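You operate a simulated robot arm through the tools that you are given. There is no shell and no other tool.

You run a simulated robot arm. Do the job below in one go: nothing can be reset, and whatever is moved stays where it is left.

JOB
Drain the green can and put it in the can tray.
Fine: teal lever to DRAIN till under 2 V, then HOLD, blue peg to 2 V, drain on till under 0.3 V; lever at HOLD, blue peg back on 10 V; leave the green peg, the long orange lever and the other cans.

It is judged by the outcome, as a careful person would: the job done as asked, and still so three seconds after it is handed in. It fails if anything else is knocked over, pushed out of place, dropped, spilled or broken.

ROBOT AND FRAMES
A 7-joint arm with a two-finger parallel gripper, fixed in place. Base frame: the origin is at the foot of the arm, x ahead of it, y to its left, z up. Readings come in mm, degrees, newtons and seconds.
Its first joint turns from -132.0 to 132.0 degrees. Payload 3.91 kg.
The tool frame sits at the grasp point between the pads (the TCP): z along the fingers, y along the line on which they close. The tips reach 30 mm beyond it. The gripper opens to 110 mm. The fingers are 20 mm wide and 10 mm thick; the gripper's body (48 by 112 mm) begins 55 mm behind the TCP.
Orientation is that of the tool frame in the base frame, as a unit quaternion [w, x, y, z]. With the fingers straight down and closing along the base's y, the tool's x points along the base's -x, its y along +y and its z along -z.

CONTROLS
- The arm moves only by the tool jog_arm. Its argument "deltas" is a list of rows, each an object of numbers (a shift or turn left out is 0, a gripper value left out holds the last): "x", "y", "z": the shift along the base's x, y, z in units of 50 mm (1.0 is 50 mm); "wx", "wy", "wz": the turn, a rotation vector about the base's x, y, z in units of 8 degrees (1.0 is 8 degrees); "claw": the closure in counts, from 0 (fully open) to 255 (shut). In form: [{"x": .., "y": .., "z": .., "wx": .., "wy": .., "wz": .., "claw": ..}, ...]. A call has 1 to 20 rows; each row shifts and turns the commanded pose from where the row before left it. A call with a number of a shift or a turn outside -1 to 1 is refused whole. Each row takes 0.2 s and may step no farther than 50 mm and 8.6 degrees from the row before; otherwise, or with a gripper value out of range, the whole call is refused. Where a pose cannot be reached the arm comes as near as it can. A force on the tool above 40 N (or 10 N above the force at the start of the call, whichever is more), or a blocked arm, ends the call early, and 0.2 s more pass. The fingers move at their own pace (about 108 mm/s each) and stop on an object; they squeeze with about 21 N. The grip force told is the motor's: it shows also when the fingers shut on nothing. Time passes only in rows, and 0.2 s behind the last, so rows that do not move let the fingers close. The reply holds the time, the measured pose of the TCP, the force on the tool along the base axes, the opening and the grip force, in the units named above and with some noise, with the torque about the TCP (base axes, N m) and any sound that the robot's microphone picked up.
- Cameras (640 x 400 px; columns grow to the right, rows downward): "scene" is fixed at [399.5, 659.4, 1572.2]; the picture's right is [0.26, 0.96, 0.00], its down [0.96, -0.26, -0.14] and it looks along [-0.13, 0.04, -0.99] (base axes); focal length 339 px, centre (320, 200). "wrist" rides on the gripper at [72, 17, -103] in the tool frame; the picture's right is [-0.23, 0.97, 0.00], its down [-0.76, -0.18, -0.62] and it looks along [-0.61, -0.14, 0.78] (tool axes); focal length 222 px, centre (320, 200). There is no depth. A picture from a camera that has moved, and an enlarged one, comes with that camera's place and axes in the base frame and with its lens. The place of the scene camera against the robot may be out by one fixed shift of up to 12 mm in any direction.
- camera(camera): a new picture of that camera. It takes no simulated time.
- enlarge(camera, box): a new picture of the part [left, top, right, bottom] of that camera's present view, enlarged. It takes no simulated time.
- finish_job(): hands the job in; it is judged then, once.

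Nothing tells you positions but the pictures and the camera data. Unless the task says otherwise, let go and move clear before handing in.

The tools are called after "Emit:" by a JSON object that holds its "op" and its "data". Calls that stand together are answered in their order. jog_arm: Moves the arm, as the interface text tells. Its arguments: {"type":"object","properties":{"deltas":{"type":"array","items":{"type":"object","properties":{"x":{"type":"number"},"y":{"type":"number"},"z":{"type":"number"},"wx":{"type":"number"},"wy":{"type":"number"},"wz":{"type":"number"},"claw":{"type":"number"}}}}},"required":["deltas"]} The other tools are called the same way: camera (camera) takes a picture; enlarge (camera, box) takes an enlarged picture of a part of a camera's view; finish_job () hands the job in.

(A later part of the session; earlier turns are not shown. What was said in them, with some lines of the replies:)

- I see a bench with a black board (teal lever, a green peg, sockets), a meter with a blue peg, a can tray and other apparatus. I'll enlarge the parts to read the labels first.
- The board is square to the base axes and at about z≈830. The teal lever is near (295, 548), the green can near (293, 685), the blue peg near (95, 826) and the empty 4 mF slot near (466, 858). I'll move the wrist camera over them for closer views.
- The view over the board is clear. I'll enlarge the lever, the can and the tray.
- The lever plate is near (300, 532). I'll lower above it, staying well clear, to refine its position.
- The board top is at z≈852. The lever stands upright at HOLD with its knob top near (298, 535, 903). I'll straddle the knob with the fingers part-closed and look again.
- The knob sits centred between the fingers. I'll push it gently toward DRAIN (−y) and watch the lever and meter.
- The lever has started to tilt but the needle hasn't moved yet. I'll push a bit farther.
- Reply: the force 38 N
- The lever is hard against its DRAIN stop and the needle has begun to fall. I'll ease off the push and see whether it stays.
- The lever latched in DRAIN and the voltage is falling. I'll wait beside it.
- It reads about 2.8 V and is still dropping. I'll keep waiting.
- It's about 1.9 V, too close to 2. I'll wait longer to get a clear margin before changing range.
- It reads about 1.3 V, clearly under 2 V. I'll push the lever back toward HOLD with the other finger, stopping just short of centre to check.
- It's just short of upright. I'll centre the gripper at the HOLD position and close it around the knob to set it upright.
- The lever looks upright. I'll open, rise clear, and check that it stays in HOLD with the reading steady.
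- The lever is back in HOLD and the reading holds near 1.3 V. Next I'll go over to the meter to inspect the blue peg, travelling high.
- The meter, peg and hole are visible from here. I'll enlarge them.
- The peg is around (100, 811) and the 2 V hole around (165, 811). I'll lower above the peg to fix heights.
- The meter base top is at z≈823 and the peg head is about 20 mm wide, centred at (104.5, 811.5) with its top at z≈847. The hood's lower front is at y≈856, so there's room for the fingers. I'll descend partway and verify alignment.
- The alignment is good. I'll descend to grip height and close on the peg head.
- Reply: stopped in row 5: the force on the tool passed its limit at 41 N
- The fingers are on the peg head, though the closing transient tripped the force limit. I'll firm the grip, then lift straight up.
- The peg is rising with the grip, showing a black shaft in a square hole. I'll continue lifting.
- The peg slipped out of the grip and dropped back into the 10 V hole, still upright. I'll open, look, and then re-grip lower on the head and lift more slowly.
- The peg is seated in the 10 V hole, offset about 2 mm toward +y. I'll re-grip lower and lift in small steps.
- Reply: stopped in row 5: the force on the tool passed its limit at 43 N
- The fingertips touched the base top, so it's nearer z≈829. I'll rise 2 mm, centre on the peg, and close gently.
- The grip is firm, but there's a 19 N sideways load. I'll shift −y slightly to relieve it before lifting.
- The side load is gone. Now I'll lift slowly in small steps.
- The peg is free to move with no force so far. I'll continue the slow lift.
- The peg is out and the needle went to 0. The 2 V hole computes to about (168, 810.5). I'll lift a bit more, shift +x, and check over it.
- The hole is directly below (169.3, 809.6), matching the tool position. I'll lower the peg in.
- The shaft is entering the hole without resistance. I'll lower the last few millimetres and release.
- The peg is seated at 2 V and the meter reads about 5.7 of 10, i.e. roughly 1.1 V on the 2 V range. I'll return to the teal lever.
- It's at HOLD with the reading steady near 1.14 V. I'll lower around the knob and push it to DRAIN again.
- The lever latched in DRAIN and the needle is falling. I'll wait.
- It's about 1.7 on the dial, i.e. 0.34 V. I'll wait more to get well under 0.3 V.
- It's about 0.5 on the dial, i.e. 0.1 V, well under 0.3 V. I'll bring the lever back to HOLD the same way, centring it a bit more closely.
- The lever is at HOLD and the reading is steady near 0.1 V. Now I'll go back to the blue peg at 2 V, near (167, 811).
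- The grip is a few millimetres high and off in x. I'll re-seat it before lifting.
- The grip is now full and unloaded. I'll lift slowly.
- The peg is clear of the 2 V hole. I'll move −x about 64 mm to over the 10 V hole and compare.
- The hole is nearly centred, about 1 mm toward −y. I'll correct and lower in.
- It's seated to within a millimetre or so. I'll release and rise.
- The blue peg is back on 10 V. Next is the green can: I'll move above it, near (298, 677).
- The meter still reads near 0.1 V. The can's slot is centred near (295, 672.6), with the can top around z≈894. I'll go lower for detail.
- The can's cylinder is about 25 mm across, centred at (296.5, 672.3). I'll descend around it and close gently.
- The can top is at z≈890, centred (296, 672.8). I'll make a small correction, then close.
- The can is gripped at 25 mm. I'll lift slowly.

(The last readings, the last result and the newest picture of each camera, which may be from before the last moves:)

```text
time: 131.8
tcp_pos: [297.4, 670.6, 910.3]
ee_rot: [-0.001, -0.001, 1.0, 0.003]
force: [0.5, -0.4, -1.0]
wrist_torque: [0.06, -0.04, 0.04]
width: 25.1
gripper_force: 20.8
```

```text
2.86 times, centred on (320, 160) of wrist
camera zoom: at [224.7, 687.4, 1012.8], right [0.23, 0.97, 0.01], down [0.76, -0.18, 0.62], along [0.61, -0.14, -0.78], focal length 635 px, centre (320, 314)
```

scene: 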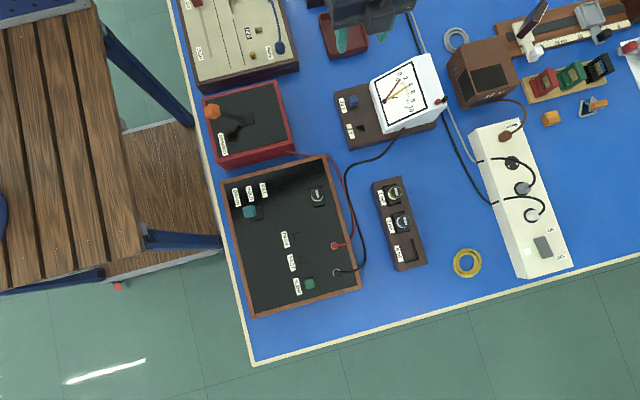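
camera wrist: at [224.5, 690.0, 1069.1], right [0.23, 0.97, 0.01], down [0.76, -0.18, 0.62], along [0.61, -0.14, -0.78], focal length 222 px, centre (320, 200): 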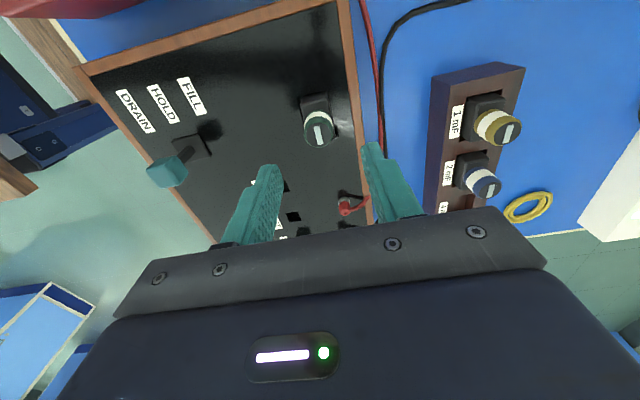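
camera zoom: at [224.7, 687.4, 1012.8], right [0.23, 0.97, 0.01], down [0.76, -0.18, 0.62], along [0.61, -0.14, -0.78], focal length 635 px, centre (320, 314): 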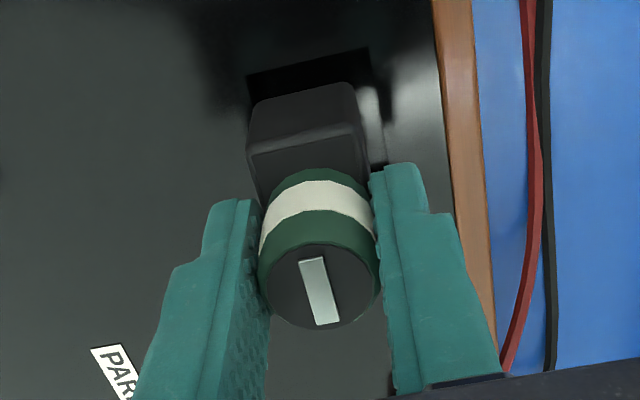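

Emit:
{"op": "jog_arm", "data": {"deltas": [{"z": 0.1}, {"z": 0.1}, {"z": 0.1}, {"z": 0.15}, {"z": 0.15}, {"z": 0.2}, {"z": 0.2}, {"z": 0.2}, {"z": 0.2}, {"z": 0.1}, {}]}}

Emit:
{"op": "enlarge", "data": {"camera": "wrist", "box": [240, 40, 400, 230]}}

Emit:
{"op": "camera", "data": {"camera": "wrist"}}

Emit:
{"op": "camera", "data": {"camera": "scene"}}

```text
time: 134.2
tcp_pos: [295.7, 671.6, 985.3]
ee_rot: [0.0, 0.0, 1.0, 0.002]
force: [0.1, -0.4, -1.0]
wrist_torque: [0.0, -0.01, 0.0]
width: 25.1
gripper_force: 21.2
```

```text
2.11 times, centred on (320, 135) of wrist
camera zoom: at [224.3, 688.4, 1087.8], right [0.23, 0.97, 0.01], down [0.76, -0.18, 0.62], along [0.61, -0.14, -0.78], focal length 468 px, centre (320, 337)
```

zoom: 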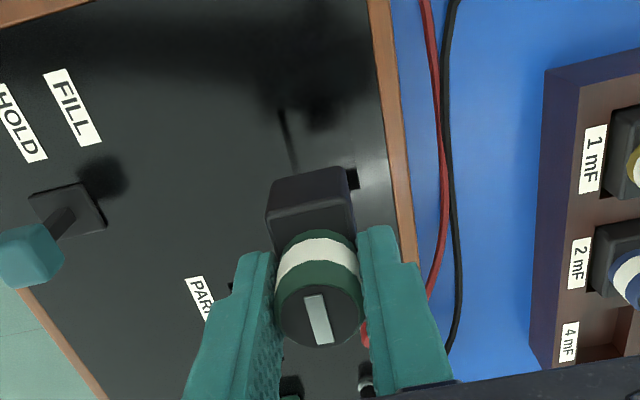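

```text
taken
camera wrist: at [224.3, 688.4, 1087.8], right [0.23, 0.97, 0.01], down [0.76, -0.18, 0.62], along [0.61, -0.14, -0.78], focal length 222 px, centre (320, 200)
```

wrist: 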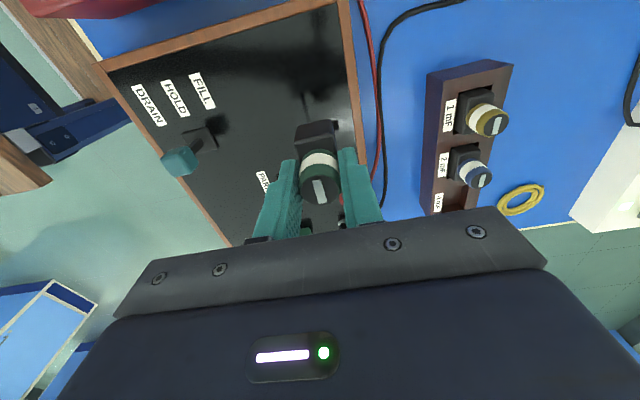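

```text
taken
```

scene: 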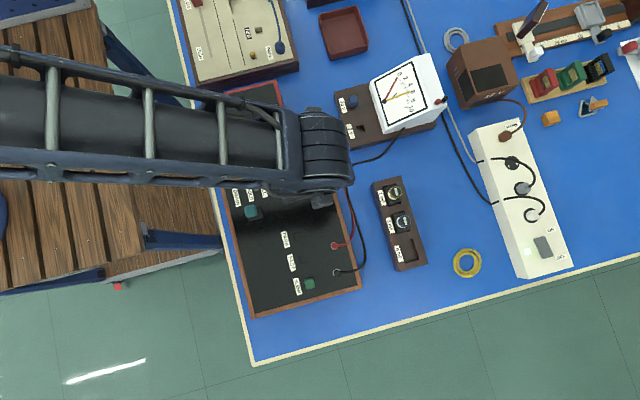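

The can is out and held upright. I'll carry it toward the empty 4 mF slot, approaching in stages.

Emit:
{"op": "jog_arm", "data": {"deltas": [{"x": 0.4, "y": 0.4}, {"x": 0.5, "y": 0.5}, {"x": 0.5, "y": 0.5}, {"x": 0.5, "y": 0.5}, {"x": 0.5, "y": 0.5}, {"x": 0.4, "y": 0.4}, {}]}}

Emit:
{"op": "camera", "data": {"camera": "wrist"}}

Emit:
{"op": "enlarge", "data": {"camera": "wrist", "box": [240, 40, 440, 230]}}

```text
time: 135.8
tcp_pos: [435.5, 810.7, 985.5]
ee_rot: [0.0, -0.001, 1.0, 0.003]
force: [0.0, 0.2, -0.9]
wrist_torque: [-0.02, -0.01, 0.01]
width: 25.2
gripper_force: 21.4
```

```text
taken
camera wrist: at [363.8, 827.6, 1089.0], right [0.23, 0.97, 0.01], down [0.76, -0.18, 0.62], along [0.61, -0.14, -0.78], focal length 222 px, centre (320, 200)
```

wrist: 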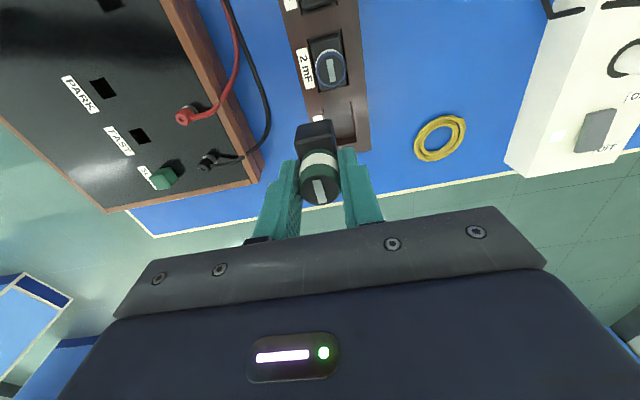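

```text
2.11 times, centred on (340, 135) of wrist
camera zoom: at [363.8, 827.6, 1089.0], right [0.23, 0.97, 0.01], down [0.76, -0.18, 0.62], along [0.61, -0.14, -0.78], focal length 468 px, centre (278, 337)
```

zoom: 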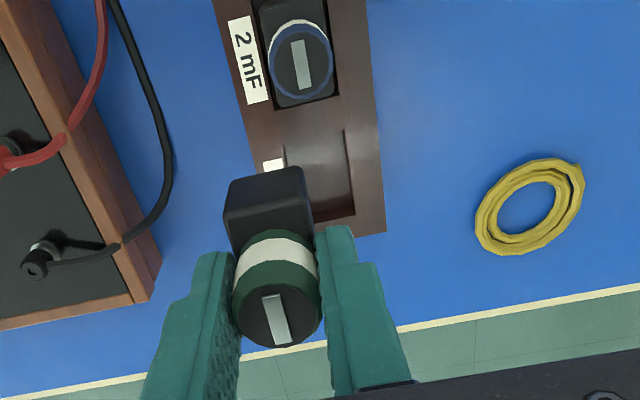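

The 4 mF slot appears centred near (456, 830), with the tray top around z≈848. I'll move over it and verify.

Emit:
{"op": "jog_arm", "data": {"deltas": [{"x": 0.2, "y": 0.2}, {"x": 0.2, "y": 0.18}, {}]}}

Emit:
{"op": "enlarge", "data": {"camera": "wrist", "box": [240, 40, 400, 230]}}

Emit:
{"op": "camera", "data": {"camera": "scene"}}

```text
time: 136.6
tcp_pos: [457.0, 827.7, 983.5]
ee_rot: [0.0, -0.001, 1.0, 0.002]
force: [0.8, 0.1, -1.0]
wrist_torque: [0.02, -0.02, 0.04]
width: 25.3
gripper_force: 21.3
```

```text
2.11 times, centred on (320, 135) of wrist
camera zoom: at [384.6, 844.9, 1087.8], right [0.23, 0.97, 0.01], down [0.76, -0.18, 0.62], along [0.61, -0.14, -0.78], focal length 468 px, centre (320, 337)
```

zoom: 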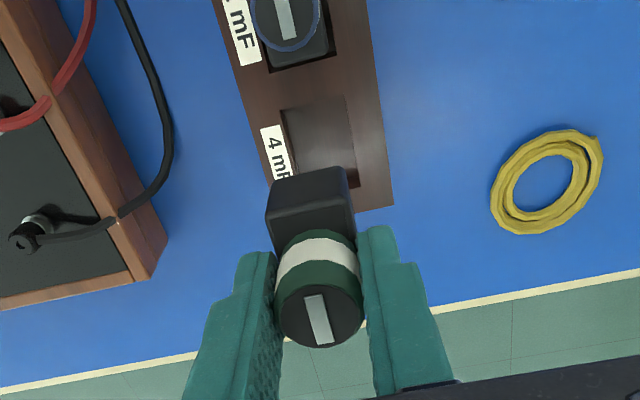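

```text
taken
```

scene: 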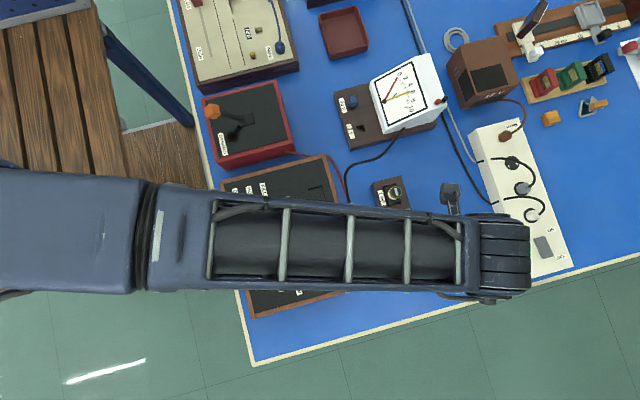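

The slot's position in this view matches the view just after lifting out of the board, so I'm aligned to about 1 mm. I'll lower in stages.

Emit:
{"op": "jog_arm", "data": {"deltas": [{"y": 0.02, "z": -0.3}, {"z": -0.3}, {"z": -0.3}, {"z": -0.2}, {}]}}

Emit:
{"op": "enlarge", "data": {"camera": "wrist", "box": [240, 60, 400, 230]}}

```text
time: 137.8
tcp_pos: [455.6, 832.2, 928.7]
ee_rot: [0.0, -0.001, 1.0, 0.003]
force: [0.2, -0.8, -0.4]
wrist_torque: [0.0, 0.01, -0.01]
width: 25.0
gripper_force: 20.6
```

```text
2.35 times, centred on (320, 145) of wrist
camera zoom: at [383.5, 848.5, 1031.1], right [0.23, 0.97, 0.01], down [0.76, -0.18, 0.62], along [0.61, -0.14, -0.78], focal length 523 px, centre (320, 329)
```

zoom: 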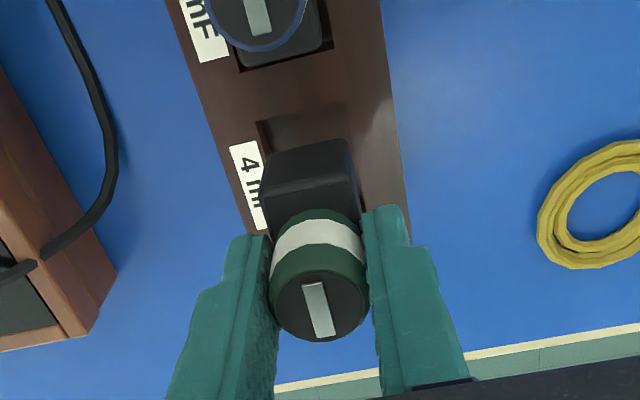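

I've drifted about 1.5 mm to +y. I'll correct and go a little lower.

Emit:
{"op": "jog_arm", "data": {"deltas": [{"y": -0.035, "z": -0.05}, {"z": -0.1}, {"z": -0.1}, {}]}}

Emit:
{"op": "enlarge", "data": {"camera": "wrist", "box": [250, 80, 390, 220]}}

```text
time: 138.8
tcp_pos: [457.3, 828.8, 916.0]
ee_rot: [0.0, 0.0, 1.0, 0.003]
force: [-0.4, -0.2, -0.5]
wrist_torque: [0.01, 0.0, 0.05]
width: 25.4
gripper_force: 21.4
```

```text
2.86 times, centred on (320, 150) of wrist
camera zoom: at [384.5, 846.0, 1019.5], right [0.23, 0.97, 0.0], down [0.76, -0.18, 0.62], along [0.61, -0.14, -0.78], focal length 635 px, centre (320, 343)
```

zoom: 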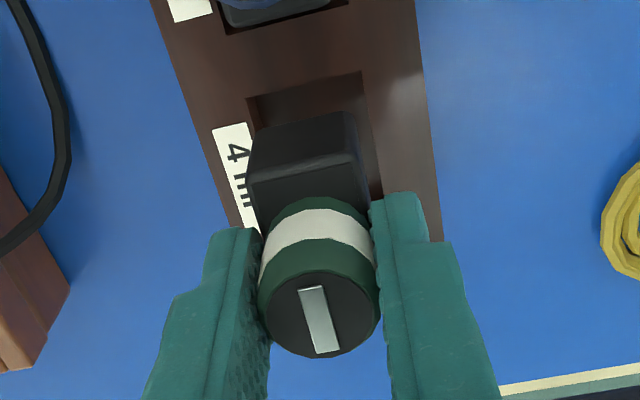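

Emit:
{"op": "jog_arm", "data": {"deltas": [{"y": -0.012, "z": -0.1}, {"z": -0.1}, {}]}}

Emit:
{"op": "enlarge", "data": {"camera": "wrist", "box": [250, 80, 390, 220]}}

```text
time: 139.6
tcp_pos: [455.8, 829.4, 907.9]
ee_rot: [0.0, -0.001, 1.0, 0.003]
force: [0.6, -0.4, 0.1]
wrist_torque: [0.01, 0.01, 0.0]
width: 25.1
gripper_force: 21.1
```

```text
2.86 times, centred on (320, 150) of wrist
camera zoom: at [383.6, 845.8, 1010.7], right [0.23, 0.97, 0.01], down [0.76, -0.18, 0.62], along [0.61, -0.14, -0.78], focal length 635 px, centre (320, 343)
```

zoom: 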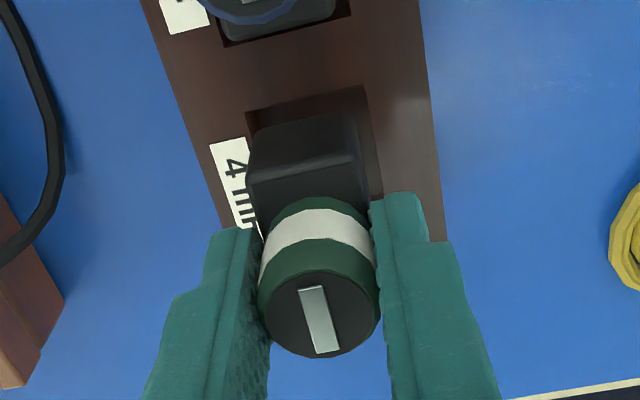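

It still lines up, with the block entering the slot. I'll continue down in small steps and watch the force.

Emit:
{"op": "jog_arm", "data": {"deltas": [{"z": -0.06}, {"z": -0.06}, {"z": -0.06}, {}]}}

Emit:
{"op": "enlarge", "data": {"camera": "wrist", "box": [250, 80, 390, 220]}}

```text
time: 140.6
tcp_pos: [456.2, 829.5, 899.0]
ee_rot: [0.0, -0.001, 1.0, 0.003]
force: [0.8, 0.4, 0.0]
wrist_torque: [-0.01, 0.0, -0.02]
width: 25.0
gripper_force: 20.9
```

```text
2.86 times, centred on (320, 150) of wrist
camera zoom: at [384.0, 846.3, 1000.7], right [0.23, 0.97, 0.01], down [0.76, -0.18, 0.62], along [0.61, -0.14, -0.78], focal length 635 px, centre (320, 343)
```

zoom: 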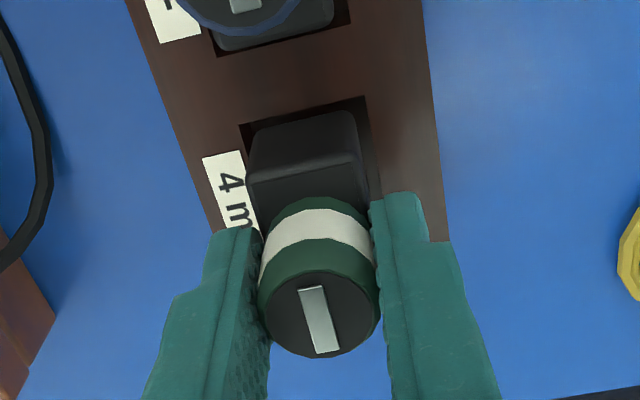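

Emit:
{"op": "jog_arm", "data": {"deltas": [{"z": -0.06}, {"z": -0.06}, {"z": -0.04}, {}]}}

Emit:
{"op": "enlarge", "data": {"camera": "wrist", "box": [250, 80, 390, 220]}}

```text
time: 141.6
tcp_pos: [454.8, 829.9, 889.7]
ee_rot: [0.0, -0.001, 1.0, 0.004]
force: [0.1, 0.4, 0.1]
wrist_torque: [0.02, 0.01, -0.04]
width: 25.4
gripper_force: 20.8
```

```text
2.86 times, centred on (320, 150) of wrist
camera zoom: at [383.3, 846.2, 992.7], right [0.23, 0.97, 0.0], down [0.76, -0.18, 0.62], along [0.61, -0.14, -0.78], focal length 635 px, centre (320, 343)
```

zoom: 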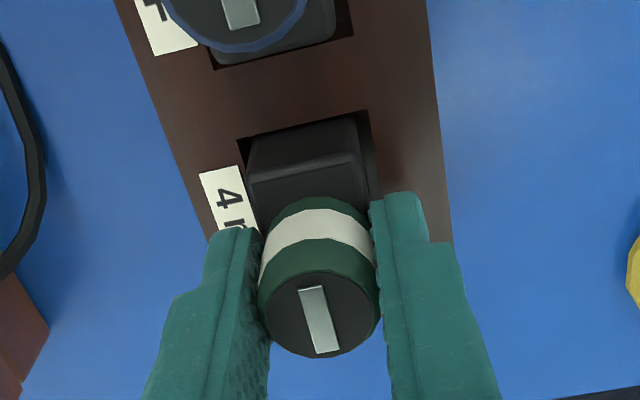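

Emit:
{"op": "jog_arm", "data": {"deltas": [{"z": -0.04}, {"z": -0.04}, {}]}}

Emit:
{"op": "enlarge", "data": {"camera": "wrist", "box": [250, 80, 390, 220]}}

```text
time: 142.4
tcp_pos: [455.7, 829.5, 887.1]
ee_rot: [0.001, 0.0, 1.0, 0.003]
force: [1.0, -0.2, -1.1]
wrist_torque: [0.0, -0.01, -0.03]
width: 25.2
gripper_force: 21.1
```

```text
2.86 times, centred on (320, 150) of wrist
camera zoom: at [383.3, 846.3, 989.0], right [0.23, 0.97, 0.01], down [0.76, -0.18, 0.62], along [0.61, -0.14, -0.78], focal length 635 px, centre (320, 343)
```

zoom: 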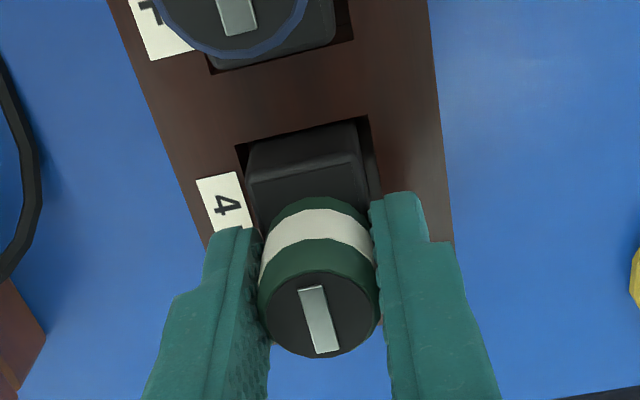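

Emit:
{"op": "jog_arm", "data": {"deltas": [{"z": -0.03}, {"z": -0.03}, {}]}}

Emit:
{"op": "enlarge", "data": {"camera": "wrist", "box": [250, 80, 390, 220]}}

```text
time: 143.2
tcp_pos: [455.1, 829.6, 883.3]
ee_rot: [-0.001, -0.001, 1.0, 0.004]
force: [-0.5, -1.5, 9.2]
wrist_torque: [-0.13, 0.07, -0.02]
width: 24.9
gripper_force: 21.3
```

```text
2.86 times, centred on (320, 150) of wrist
camera zoom: at [383.7, 846.6, 986.5], right [0.23, 0.97, 0.01], down [0.76, -0.18, 0.62], along [0.61, -0.14, -0.78], focal length 635 px, centre (320, 343)
```

zoom: 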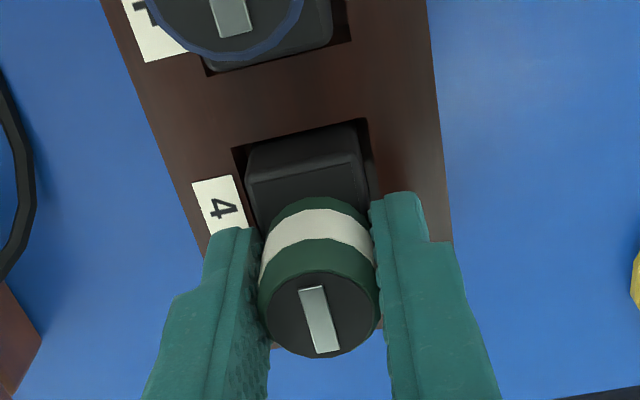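

The can has touched the slot floor (9 N upward). I'll release gently and rise straight up.

Emit:
{"op": "jog_arm", "data": {"deltas": [{"z": 0.02}, {"claw": 200}, {"claw": 193}, {"claw": 185}, {"claw": 165}, {"claw": 145}, {"claw": 135}, {"z": 0.2}, {"z": 0.4}, {"z": 0.6}, {"z": 0.8}, {}]}}

Emit:
{"op": "enlarge", "data": {"camera": "wrist", "box": [250, 50, 390, 190]}}

Emit:
{"op": "camera", "data": {"camera": "wrist"}}

```text
time: 145.8
tcp_pos: [454.9, 828.4, 986.2]
ee_rot: [0.0, -0.001, 1.0, 0.003]
force: [0.3, -0.5, 0.6]
wrist_torque: [0.0, -0.03, 0.02]
width: 52.0
gripper_force: 0.0
```

```text
2.86 times, centred on (320, 120) of wrist
camera zoom: at [381.9, 845.6, 1089.7], right [0.23, 0.97, 0.0], down [0.76, -0.18, 0.62], along [0.61, -0.14, -0.78], focal length 635 px, centre (320, 429)
```

zoom: 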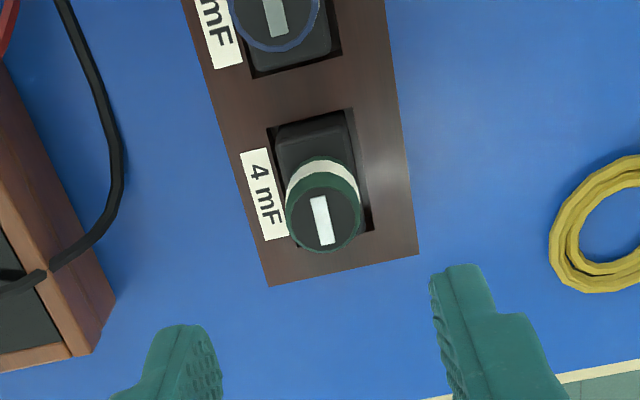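

```text
taken
camera wrist: at [381.9, 845.6, 1089.7], right [0.23, 0.97, 0.0], down [0.76, -0.18, 0.62], along [0.61, -0.14, -0.78], focal length 222 px, centre (320, 200)
```

wrist: 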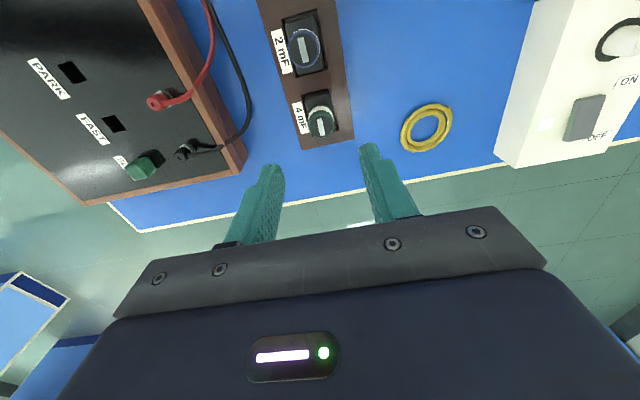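

The green can is seated in the 4 mF slot. I'll retreat and verify the whole scene, including the lever at HOLD.

Emit:
{"op": "jog_arm", "data": {"deltas": [{"z": 1.0}, {"z": 1.0}, {"x": -0.4, "y": -0.75}, {"x": -0.4, "y": -0.75}, {"x": -0.4, "y": -0.75}, {"x": -0.4, "y": -0.75}, {"x": -0.4, "y": -0.75}, {"x": -0.4, "y": -0.75}, {"x": -0.4, "y": -0.75}, {"x": -0.4, "y": -0.6}, {}]}}

Emit:
{"op": "camera", "data": {"camera": "wrist"}}

Emit:
{"op": "enlarge", "data": {"camera": "wrist", "box": [240, 30, 360, 130]}}

Emit:
{"op": "camera", "data": {"camera": "scene"}}

Emit:
{"op": "enlarge", "data": {"camera": "scene", "box": [320, 50, 460, 280]}}

```text
time: 148.2
tcp_pos: [293.6, 535.6, 1085.9]
ee_rot: [0.001, -0.001, 1.0, 0.003]
force: [-0.9, 0.6, 0.6]
wrist_torque: [0.0, 0.02, 0.01]
width: 51.8
gripper_force: 0.1
```

```text
taken
camera wrist: at [221.6, 552.7, 1188.9], right [0.23, 0.97, 0.0], down [0.76, -0.18, 0.62], along [0.61, -0.14, -0.78], focal length 222 px, centre (320, 200)
```

wrist: 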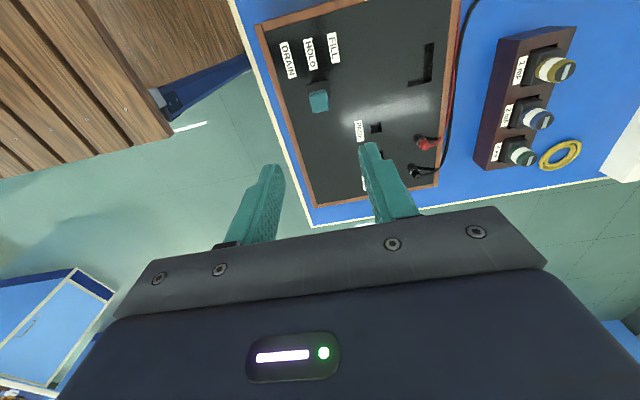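

```text
4.00 times, centred on (300, 80) of wrist
camera zoom: at [221.6, 552.7, 1188.9], right [0.23, 0.97, 0.0], down [0.76, -0.18, 0.62], along [0.61, -0.14, -0.78], focal length 888 px, centre (400, 680)
```

zoom: 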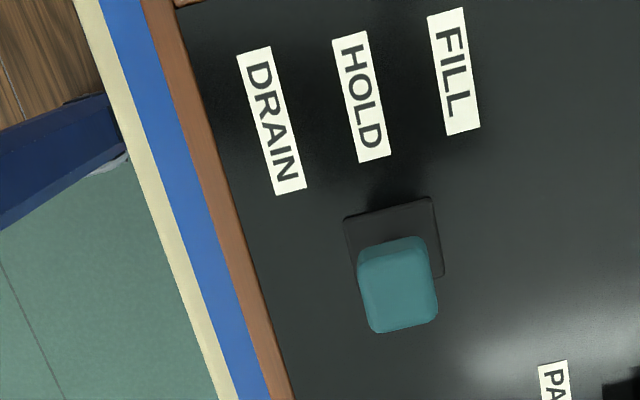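

```text
taken
```

scene: 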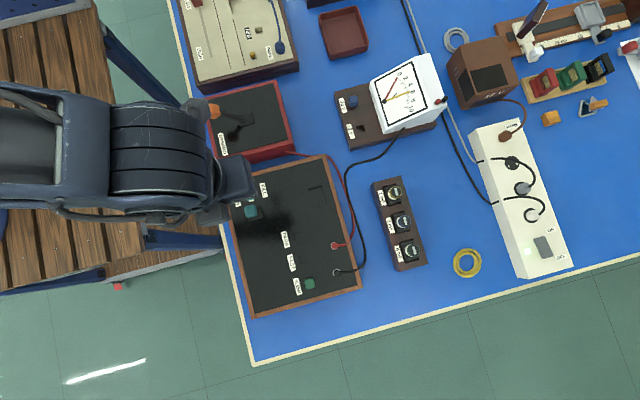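

```text
1.74 times, centred on (390, 165) of scene
camera zoom: at [399.5, 659.4, 1572.2], right [0.26, 0.96, 0.0], down [0.96, -0.26, -0.14], along [-0.13, 0.04, -0.99], focal length 589 px, centre (198, 261)
```

zoom: 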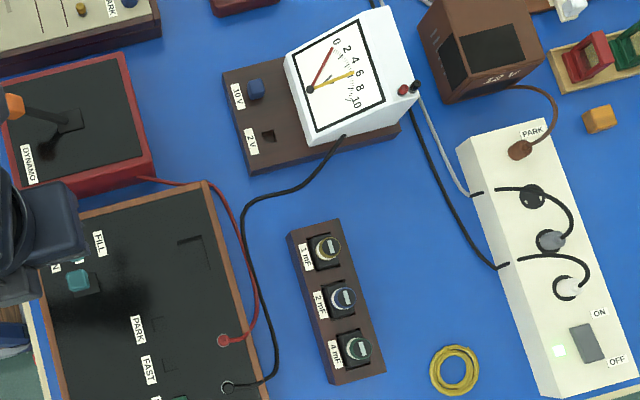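

Everything looks in place. I'll compare the lever's upright position with the original view.

Emit:
{"op": "enlarge", "data": {"camera": "scene", "box": [200, 140, 370, 320]}}

Emit:
{"op": "enlarge", "data": {"camera": "scene", "box": [320, 40, 460, 160]}}

```text
2.22 times, centred on (285, 230) of scene
camera zoom: at [399.5, 659.4, 1572.2], right [0.26, 0.96, 0.0], down [0.96, -0.26, -0.14], along [-0.13, 0.04, -0.99], focal length 753 px, centre (398, 133)
```

zoom: 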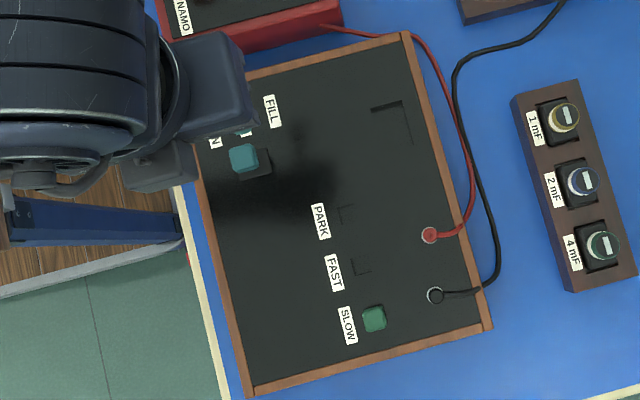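

```text
3.33 times, centred on (390, 100) of scene
camera zoom: at [399.5, 659.4, 1572.2], right [0.26, 0.96, 0.0], down [0.96, -0.26, -0.14], along [-0.13, 0.04, -0.99], focal length 1129 px, centre (87, 533)
```

zoom: 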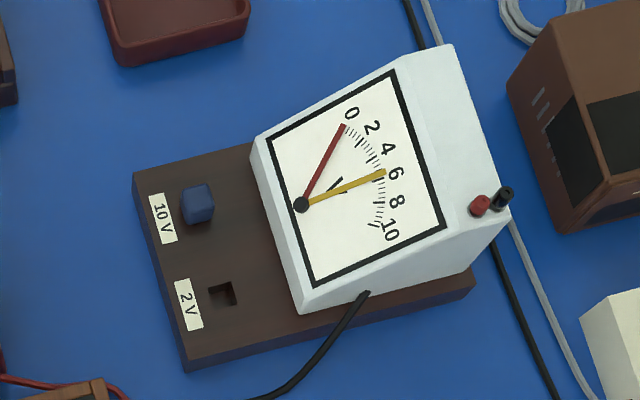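

The lever knob and the blue peg are back at their original HOLD and 10 V positions. The can was drained to about 0.1 V and sits in the 4 mF slot. The green peg, the orange lever and the other cans are untouched, and the arm is clear, so I'm handing in.

Emit:
{"op": "finish_job", "data": {}}

```text
The job is handed in.
```

The green can is drained to about 0.1 V and seated in the empty 4 mF slot of the can tray, and the job is handed in.

- **First drain:** I set the teal lever to DRAIN until the meter read about 1.3 V, then put it back to HOLD. I then moved the blue peg to 2 V.
- **Second drain:** I drained on until the dial showed about 0.5 of 10 on the 2 V range, roughly 0.1 V. It stayed there after I returned the lever to HOLD.
- **End state:** In the last pictures the lever is at HOLD, within about a millimetre of where it started. The blue peg is back on 10 V. The green peg, the long orange lever and the other cans look unmoved.
- **One slip:** On my first try at lifting the blue peg, it slipped out of the grip and fell back into its 10 V hole, staying upright. Gripping it again and lifting more slowly worked, and nothing else was disturbed.
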